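You operate a simulated robot arm through the tools that you are given. There is no shell and no other tool. Be economical: measure what you need, move in short steps, check, and stop when the job is done.

Carry out the task below with a simulated robot arm. There is one attempt and no reset: what you move stays moved.

TASK
Fetch the white carton from the top of the window bench and set it on the white sheet there.
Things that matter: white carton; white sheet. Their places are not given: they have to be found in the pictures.

It is judged by the outcome, as a careful person would: the job done as asked, and still so three seconds after it is handed in. It fails if anything else is knocked over, pushed out of place, dropped, spilled or broken.

THE ROBOT
A 7-joint arm with a two-finger parallel gripper, fixed in place. Base frame: the origin is at the foot of the arm, x ahead of it, y to its left, z up; the work surface is at about z = 0. Lengths are in mm, angles in degrees, forces in N, time in s.
With the tool pointing down near the work surface it reaches from about 220 to 580 mm from the base axis. Its first joint turns from -66.0 to 66.0 degrees. Payload 2.5 kg.
Tool frame: the origin (TCP) lies between the finger pads and is the grasp point; the fingertips stand 23 mm ahead of it; z points along the fingers, y is the line along which they close. The gripper opens to 94 mm. The fingers are 38 mm wide and 10 mm thick; the gripper's body (54 by 96 mm) begins 39 mm behind the TCP.
Orientation is that of the tool frame in the base frame, as [roll, pitch, yaw] about the fixed x, y, z axes, in that order (R = Rz(yaw) Ry(pitch) Rx(roll)). With the fingers straight down and closing along the base's y, the tool's x points along the base's -x, its y along +y and its z along -z.

THE INTERFACE
- The arm moves only by the tool nudge_tool. Its arguments are lists of equal length, an entry for each row: "jaw": the gripper command, from -1 (fully open) to 1 (shut), values between in proportion; "translation": the shift along the tool's x, y, z in mm, a list of three; "yaw": the turn about the tool's z in degrees. In form: {"jaw": [jaw, ...], "translation": [[tx, ty, tz], ...], "yaw": [yaw, ...]}. A call has 1 to 8 rows; each row is the pose to reach, as a shift and turn from the pose commanded when the call began, along the tool's axes at that moment. A row lasts 0.2 s, in which the tool goes at most 50 mm and 8.6 degrees; a call with a longer step from one row to the next is refused whole, and so is a gripper value outside its range. A pose out of reach is approached as far as the arm can. The call stops where the force on the tool passes 40 N (or 10 N more than at its start, if that is more) or the arm is blocked; 0.2 s more then pass. The fingers move at their own pace (about 108 mm/s each) and stop on an object; they squeeze with about 23 N. The grip force told is the motor's: it shows also when the fingers shut on nothing. Time passes only in rows, and 0.2 s behind the last, so rows that repeat a pose let the fingers close. It gives the time, the measured TCP pose, the force on the tool (base axes), the opening and the grip force at its end, in the units of the frame above (readings bear some noise), and new pictures: "pictures" is both (left out), scene, wrist or none.
- Cameras (640 x 400 px; columns grow to the right, rows downward): "scene" is fixed at [92.2, -394.1, 545.6]; the picture's right is [0.97, -0.25, 0.00], its down [-0.14, -0.54, -0.83] and it looks along [0.21, 0.80, -0.56] (base axes); focal length 325 px, centre (320, 200). "wrist" rides on the gripper at [-39, 0, -44] in the tool frame; the picture's right is [0.00, -1.00, 0.00], its down [0.97, 0.00, -0.24] and it looks along [0.24, 0.00, 0.97] (tool axes); focal length 218 px, centre (320, 200).
- measure_at(camera, pixels): for up to 12 pixels [column, row] of the newest picture of that camera ("zoom" is the newest enlarged one), the place [x, y, z] in the base frame of the surface seen there, good to about 2 mm. No time passes.
- inspect(camera, box): a new picture of the part [left, top, right, bottom] of that camera's present view, enlarged. No time passes.
- finish_job(): hands the job in; it is judged then, once.

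Work in short steps. Measure before you move; look again where a grasp or a placing could have gone wrong, and mend it. You have 60 turns and 100 pictures in all, the two below and enlarged ones among them. Open the gripper and draw the arm clear of the work before you hand the job in, unless the task says otherwise; then end with one line.

The tools are called after ">>>" by a JSON object that holds its "fn" and its "kwargs". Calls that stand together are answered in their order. nudge_tool: Moves the arm, as the interface text tells. Its arguments: {"type":"object","properties":{"jaw":{"type":"array"},"translation":{"type":"array"},"yaw":{"type":"array"},"pictures":{"type":"string","enum":["both","scene","wrist","none"]}},"required":["jaw","translation","yaw"]} The other tools are called the same way: measure_at (camera, pixels) gives the place of the surface under pixels of a picture; inspect (camera, box) takes an enlarged picture of a part of a camera's view; finish_job () hands the job in.

At the start:

```text
t: 0.0
eef_pos: [370.4, 174.7, 222.3]
ee_rot: [180.0, 0.0, -179.9]
contact_force: [0.0, -0.3, -0.1]
opening: 94.1
gripper_force: 0.1
```

scene: 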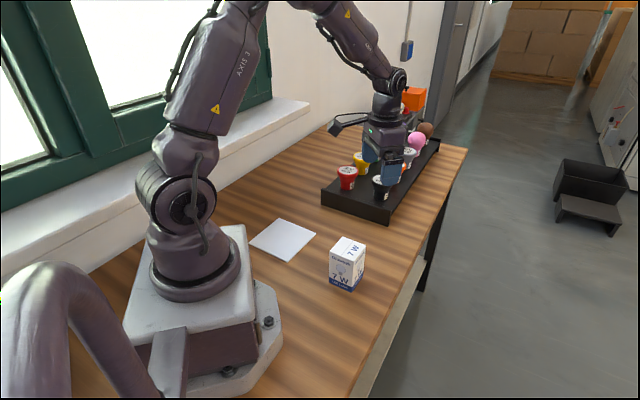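
wrist: 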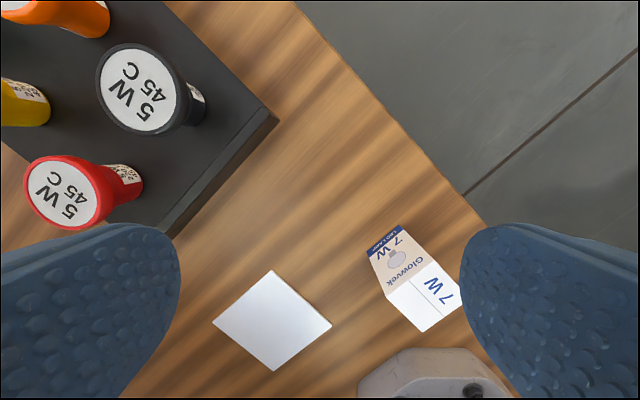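

The carton is at scene (347,263) and the sheet at (283,240). I'll enlarge that part and measure both.

>>> {"fn": "inspect", "kwargs": {"camera": "scene", "box": [230, 200, 390, 300]}}

>>> {"fn": "measure_at", "kwargs": {"camera": "scene", "pixels": [[346, 246], [341, 238], [364, 243], [331, 252], [355, 260], [283, 219], [316, 235], [287, 261], [250, 243], [342, 275], [360, 275], [300, 280]]}}

>>> {"fn": "measure_at", "kwargs": {"camera": "wrist", "pixels": [[385, 293], [432, 262], [460, 306], [422, 331], [272, 270], [331, 325], [274, 370], [213, 322], [368, 251], [402, 226], [420, 295]]}}

```text
4.00 times, centred on (310, 250) of scene
```

zoom: 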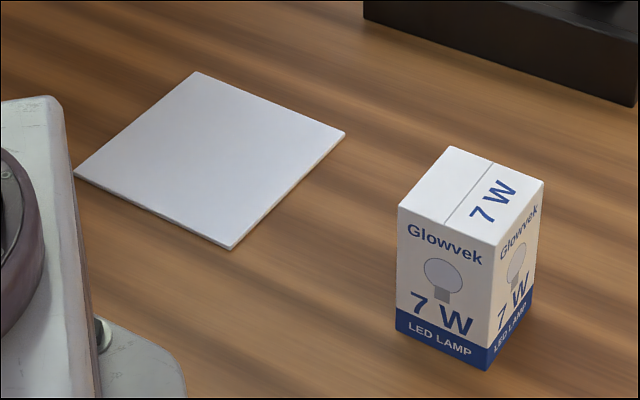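

```text
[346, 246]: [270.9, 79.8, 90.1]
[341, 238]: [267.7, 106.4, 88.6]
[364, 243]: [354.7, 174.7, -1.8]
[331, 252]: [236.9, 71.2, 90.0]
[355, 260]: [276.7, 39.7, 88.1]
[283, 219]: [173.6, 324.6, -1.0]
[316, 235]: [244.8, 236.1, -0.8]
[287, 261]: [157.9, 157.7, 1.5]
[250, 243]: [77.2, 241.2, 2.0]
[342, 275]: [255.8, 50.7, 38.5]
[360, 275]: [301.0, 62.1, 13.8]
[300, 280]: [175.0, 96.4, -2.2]
```

```text
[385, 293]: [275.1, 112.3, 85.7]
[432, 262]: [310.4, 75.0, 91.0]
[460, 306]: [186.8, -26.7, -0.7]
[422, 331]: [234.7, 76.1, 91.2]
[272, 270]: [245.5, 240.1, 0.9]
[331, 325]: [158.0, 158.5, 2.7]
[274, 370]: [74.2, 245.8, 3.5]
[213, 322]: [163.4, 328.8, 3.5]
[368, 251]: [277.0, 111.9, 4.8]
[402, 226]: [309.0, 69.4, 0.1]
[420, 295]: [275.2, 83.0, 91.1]
```

I'll measure the carton's top more finely in the enlarged picture.

>>> {"fn": "measure_at", "kwargs": {"camera": "zoom", "pixels": [[454, 150], [540, 181], [492, 241], [401, 207], [470, 195], [488, 364], [398, 330], [530, 305], [345, 132], [231, 248], [76, 175], [195, 73]]}}

```text
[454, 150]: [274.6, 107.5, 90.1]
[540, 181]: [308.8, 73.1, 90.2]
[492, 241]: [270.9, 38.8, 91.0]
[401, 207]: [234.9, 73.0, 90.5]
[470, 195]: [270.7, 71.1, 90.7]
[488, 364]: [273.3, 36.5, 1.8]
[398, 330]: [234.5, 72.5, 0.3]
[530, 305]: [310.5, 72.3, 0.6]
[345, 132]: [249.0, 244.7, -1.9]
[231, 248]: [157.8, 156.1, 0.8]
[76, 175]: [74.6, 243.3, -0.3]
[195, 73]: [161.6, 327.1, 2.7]
```

The carton is about 52×52×90 mm, centred at (272,73) with edges at 45°. The sheet is centred near (161,243) with the same alignment. I move above the carton at the present height and turn −45° about the tool axis.

>>> {"fn": "nudge_tool", "kwargs": {"jaw": [-1, -1, -1, -1, -1, -1, -1], "translation": [[16.4, -17, 0], [32.8, -34, 0], [49.2, -51, 0], [65.6, -68, 0], [82, -85, 0], [98.4, -101.7, 0], [98.4, -101.7, 0]], "yaw": [-7.5, -15, -22.5, -30, -37.5, -45, -45]}}

```text
t: 1.6
eef_pos: [272.6, 72.3, 222.9]
ee_rot: [179.9, -0.1, -134.9]
contact_force: [-0.2, -0.4, 0.9]
opening: 93.8
gripper_force: 0.1
```

scene: 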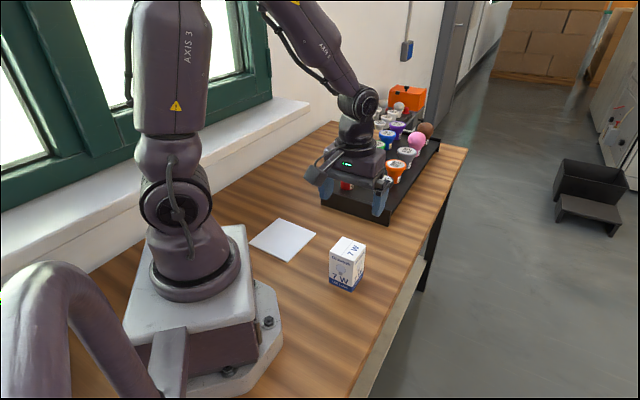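
wrist: 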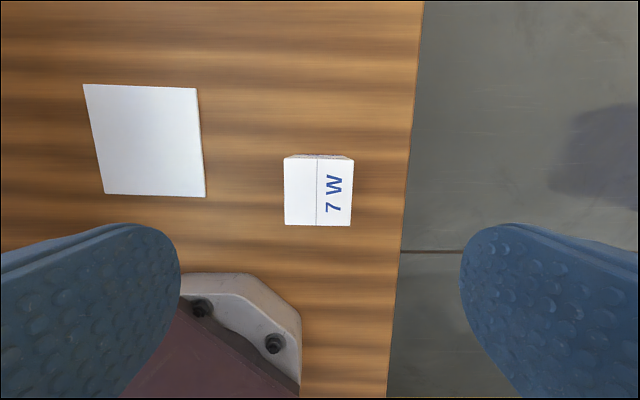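

The tool is aligned with the carton. I check how far the arm's foot is from the left finger's path before going down.

>>> {"fn": "measure_at", "kwargs": {"camera": "wrist", "pixels": [[240, 280], [295, 312], [275, 340], [298, 375], [285, 175], [350, 175], [318, 190], [285, 223], [350, 223]]}}

```text
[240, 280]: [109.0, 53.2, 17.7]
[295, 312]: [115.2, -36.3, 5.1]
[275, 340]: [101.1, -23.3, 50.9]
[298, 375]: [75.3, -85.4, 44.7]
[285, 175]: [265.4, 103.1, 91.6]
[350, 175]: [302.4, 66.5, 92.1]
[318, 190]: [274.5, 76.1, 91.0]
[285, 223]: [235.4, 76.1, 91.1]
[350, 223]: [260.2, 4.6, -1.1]
```

The foot stays below x≈120, so the path is clear. I go down to TCP z≈62, then close.

>>> {"fn": "nudge_tool", "kwargs": {"jaw": [-1, -1, -1, -1, -1, -1], "translation": [[0, 0, 35], [0, 0, 70], [0, 0, 105], [0, 0, 135], [0, 0, 161], [0, 0, 161]], "yaw": [0, 0, 0, 0, 0, 0]}}

>>> {"fn": "nudge_tool", "kwargs": {"jaw": [0.3, 1, 1, 1, 1], "translation": [[0, 0, 0], [0, 0, 0], [0, 0, 0], [0, 0, 0], [0, 0, 0]], "yaw": [0, 0, 0, 0, 0]}}

```text
t: 3.0
eef_pos: [273.1, 71.1, 61.9]
ee_rot: [179.9, 0.0, -135.0]
contact_force: [-0.1, -1.0, -0.3]
opening: 93.9
gripper_force: 0.0
```

scene: 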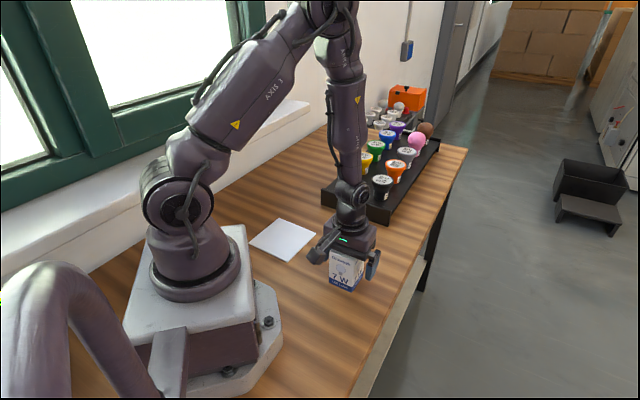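
wrist: 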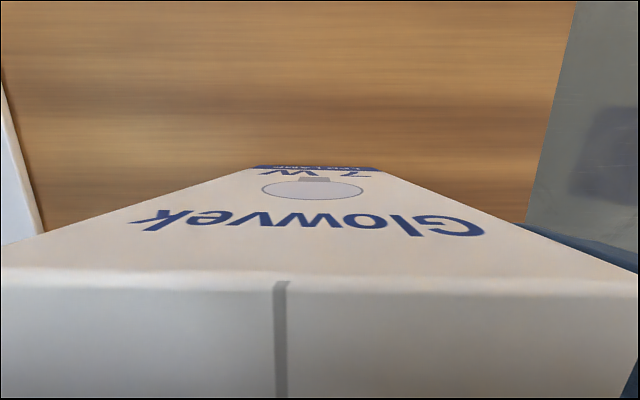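

```text
t: 4.2
eef_pos: [272.0, 71.9, 63.3]
ee_rot: [180.0, 0.0, -134.9]
contact_force: [0.5, -0.6, -0.2]
opening: 55.6
gripper_force: 22.8
```

scene: 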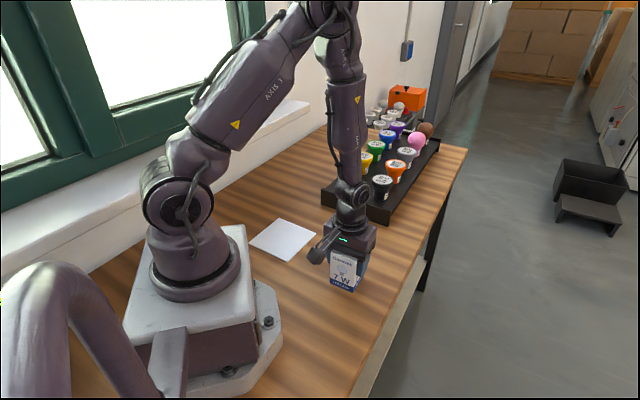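
wrist: 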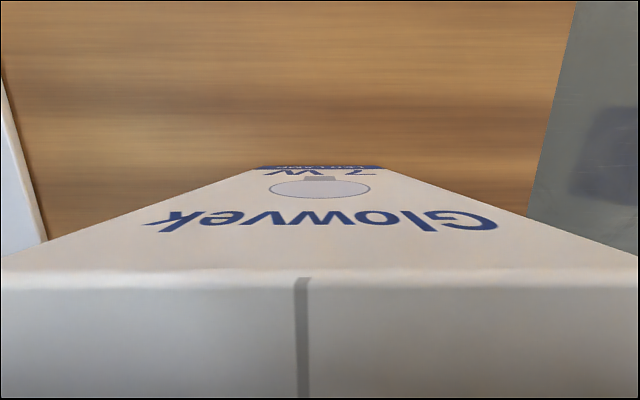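

The fingers hold the carton at 55.6 mm opening with 22.8 N. I lift it 50 mm, then carry it over the sheet's centre at about (162,242).

>>> {"fn": "nudge_tool", "kwargs": {"jaw": [1, 1, 1, 1], "translation": [[0, 0, -15], [0, 0, -35], [0, 0, -55], [0, 0, -55]], "yaw": [0, 0, 0, 0]}}

>>> {"fn": "nudge_tool", "kwargs": {"jaw": [1, 1, 1, 1, 1, 1, 1, 1], "translation": [[-5, 25, 0], [-12, 55, 0], [-19, 86, 0], [-26, 117, 0], [-33, 148, 0], [-39, 177, 0], [-42.4, 196.6, 0], [-42.4, 196.6, 0]], "yaw": [0, 0, 0, 0, 0, 0, 0, 0]}}

```text
t: 5.2
eef_pos: [271.2, 72.6, 117.6]
ee_rot: [-179.9, 0.0, -134.9]
contact_force: [0.0, -0.9, -0.9]
opening: 55.8
gripper_force: 23.5
```

scene: 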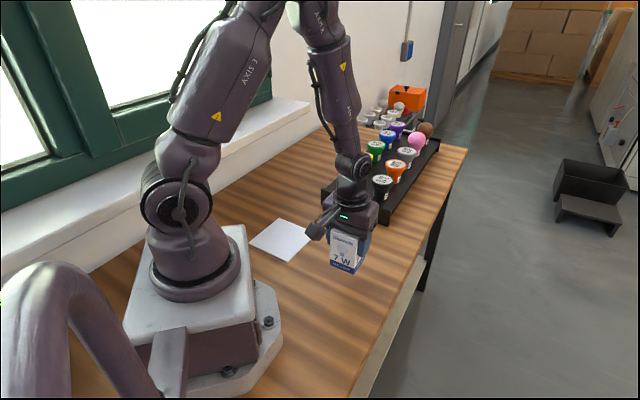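
wrist: 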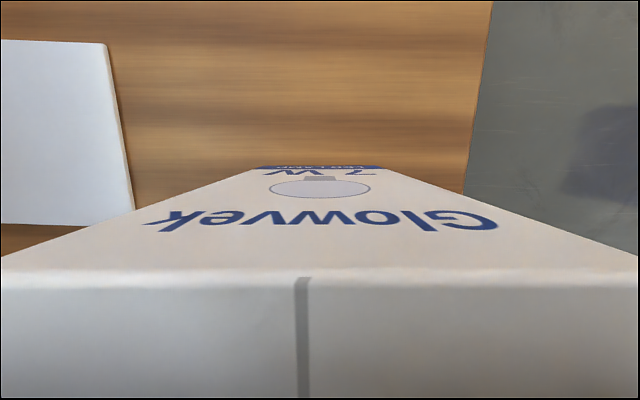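

```text
t: 7.0
eef_pos: [162.1, 242.9, 116.8]
ee_rot: [180.0, 0.0, -135.0]
contact_force: [-0.6, -0.4, -0.7]
opening: 55.7
gripper_force: 22.4
```

scene: 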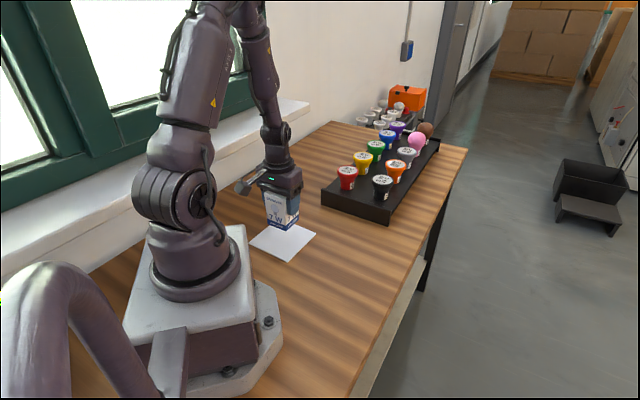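
wrist: 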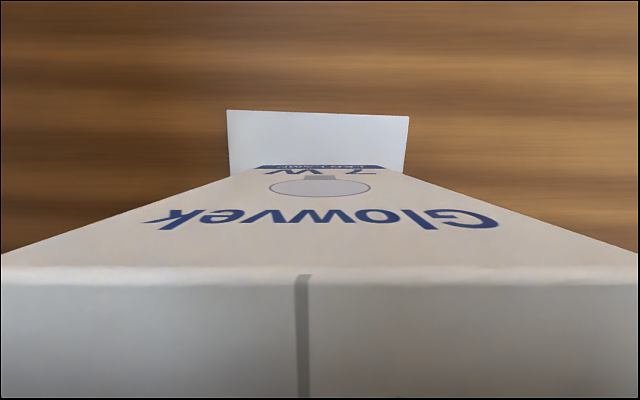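

The carton is over the sheet's centre. I lower it 48 mm and then feel for contact in small steps.

>>> {"fn": "nudge_tool", "kwargs": {"jaw": [1, 1, 1, 1, 1], "translation": [[0, 0, 15], [0, 0, 30], [0, 0, 42], [0, 0, 49], [0, 0, 49]], "yaw": [0, 0, 0, 0, 0], "pictures": "none"}}

>>> {"fn": "nudge_tool", "kwargs": {"jaw": [1, 1, 1], "translation": [[0, 0, 1], [0, 0, 2], [0, 0, 2]], "yaw": [0, 0, 0]}}

>>> {"fn": "inspect", "kwargs": {"camera": "scene", "box": [230, 180, 342, 270]}}

```text
t: 8.2
eef_pos: [163.5, 241.4, 68.7]
ee_rot: [-179.8, -0.1, -134.9]
contact_force: [-0.5, 0.0, -1.3]
opening: 55.8
gripper_force: 23.3
```

```text
t: 9.0
eef_pos: [164.2, 241.7, 66.0]
ee_rot: [179.9, 0.1, -135.1]
contact_force: [-0.4, 0.6, -1.0]
opening: 55.6
gripper_force: 23.0
```

scene: 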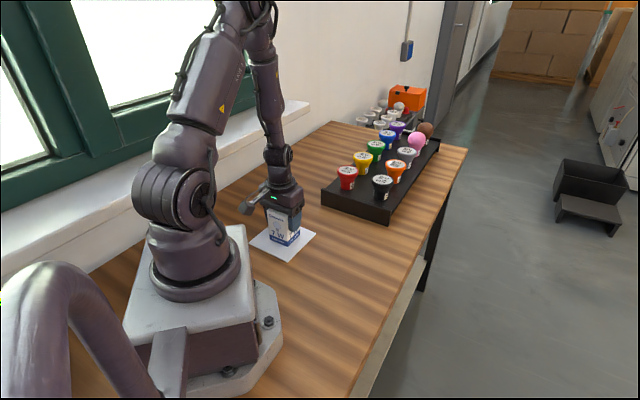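
wrist: 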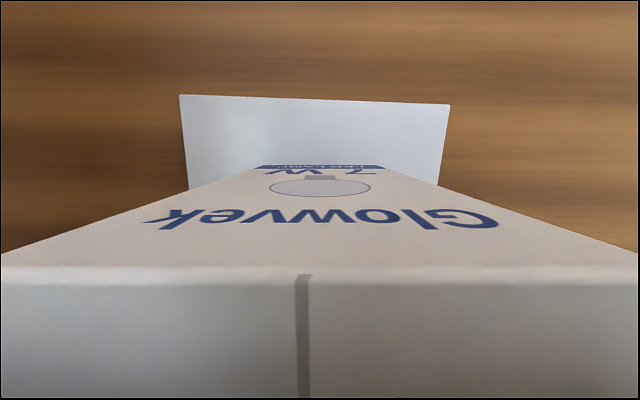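

```text
4.44 times, centred on (286, 225) of scene
```

zoom: 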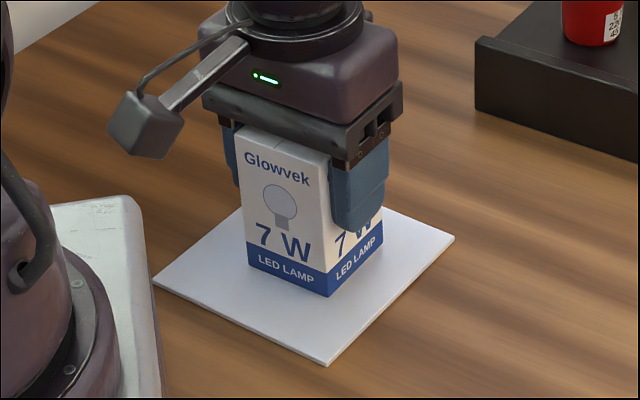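

Well centred, with no contact yet. I step down 1 mm at a time.

>>> {"fn": "nudge_tool", "kwargs": {"jaw": [1, 1, 1], "translation": [[0, 0, 0.7], [0, 0, 1.4], [0, 0, 1.4]], "yaw": [0, 0, 0], "pictures": "none"}}

```text
t: 9.8
eef_pos: [164.1, 243.4, 65.5]
ee_rot: [180.0, 0.2, -134.9]
contact_force: [-5.7, -3.4, 25.7]
opening: 55.6
gripper_force: 22.9
```

Contact shows as 25.7 N upward. I ease up slightly and then open the fingers.

>>> {"fn": "nudge_tool", "kwargs": {"jaw": [1, 1, 0.1, -0.3, -1, -1], "translation": [[0, 0, -0.5], [0, 0, -0.5], [0, 0, -0.5], [0, 0, -0.5], [0, 0, -0.5], [0, 0, -0.5]], "yaw": [0, 0, 0, 0, 0, 0], "pictures": "scene"}}

```text
t: 11.2
eef_pos: [164.3, 242.7, 64.3]
ee_rot: [179.9, 0.0, -135.0]
contact_force: [-0.6, -0.1, 0.0]
opening: 94.0
gripper_force: 0.0
```

scene: 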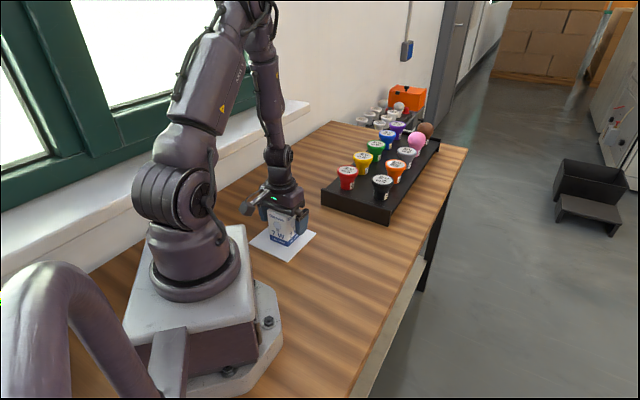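

The gripper is open and carries no load. I draw straight up.

>>> {"fn": "nudge_tool", "kwargs": {"jaw": [-1, -1, -1, -1, -1, -1], "translation": [[0, 0, -20], [0, 0, -50], [0, 0, -85], [0, 0, -120], [0, 0, -150], [0, 0, -150]], "yaw": [0, 0, 0, 0, 0, 0]}}

>>> {"fn": "inspect", "kwargs": {"camera": "scene", "box": [230, 180, 342, 270]}}

```text
t: 12.6
eef_pos: [163.0, 242.4, 215.9]
ee_rot: [-180.0, 0.0, -135.0]
contact_force: [-0.8, -0.8, -0.3]
opening: 94.1
gripper_force: 0.1
```

scene: 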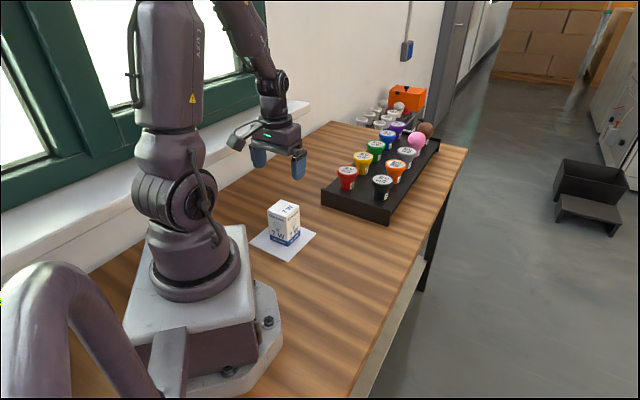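
wrist: 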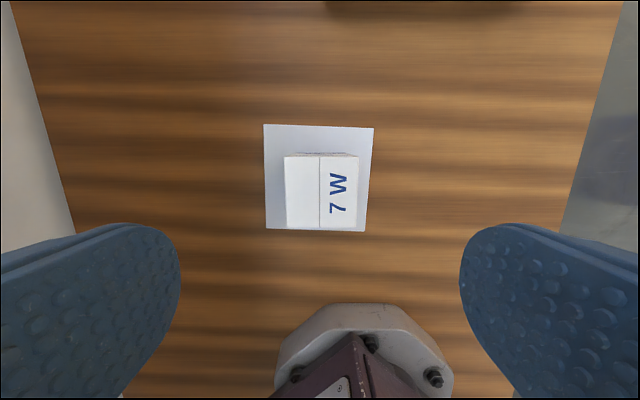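

```text
4.44 times, centred on (286, 225) of scene
```

zoom: 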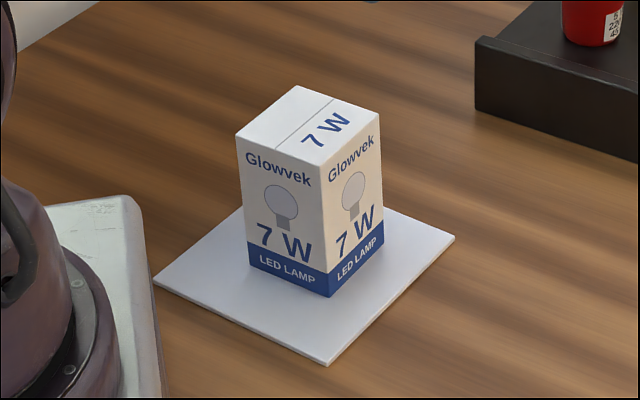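

The carton stands upright in the middle of the sheet, and the gripper is open and clear above it.

>>> {"fn": "finish_job", "kwargs": {}}

```text
The job is handed in.
```

The white carton is standing upright in the middle of the white sheet. The gripper is open and clear of it, nothing else was touched, and the job is handed in.
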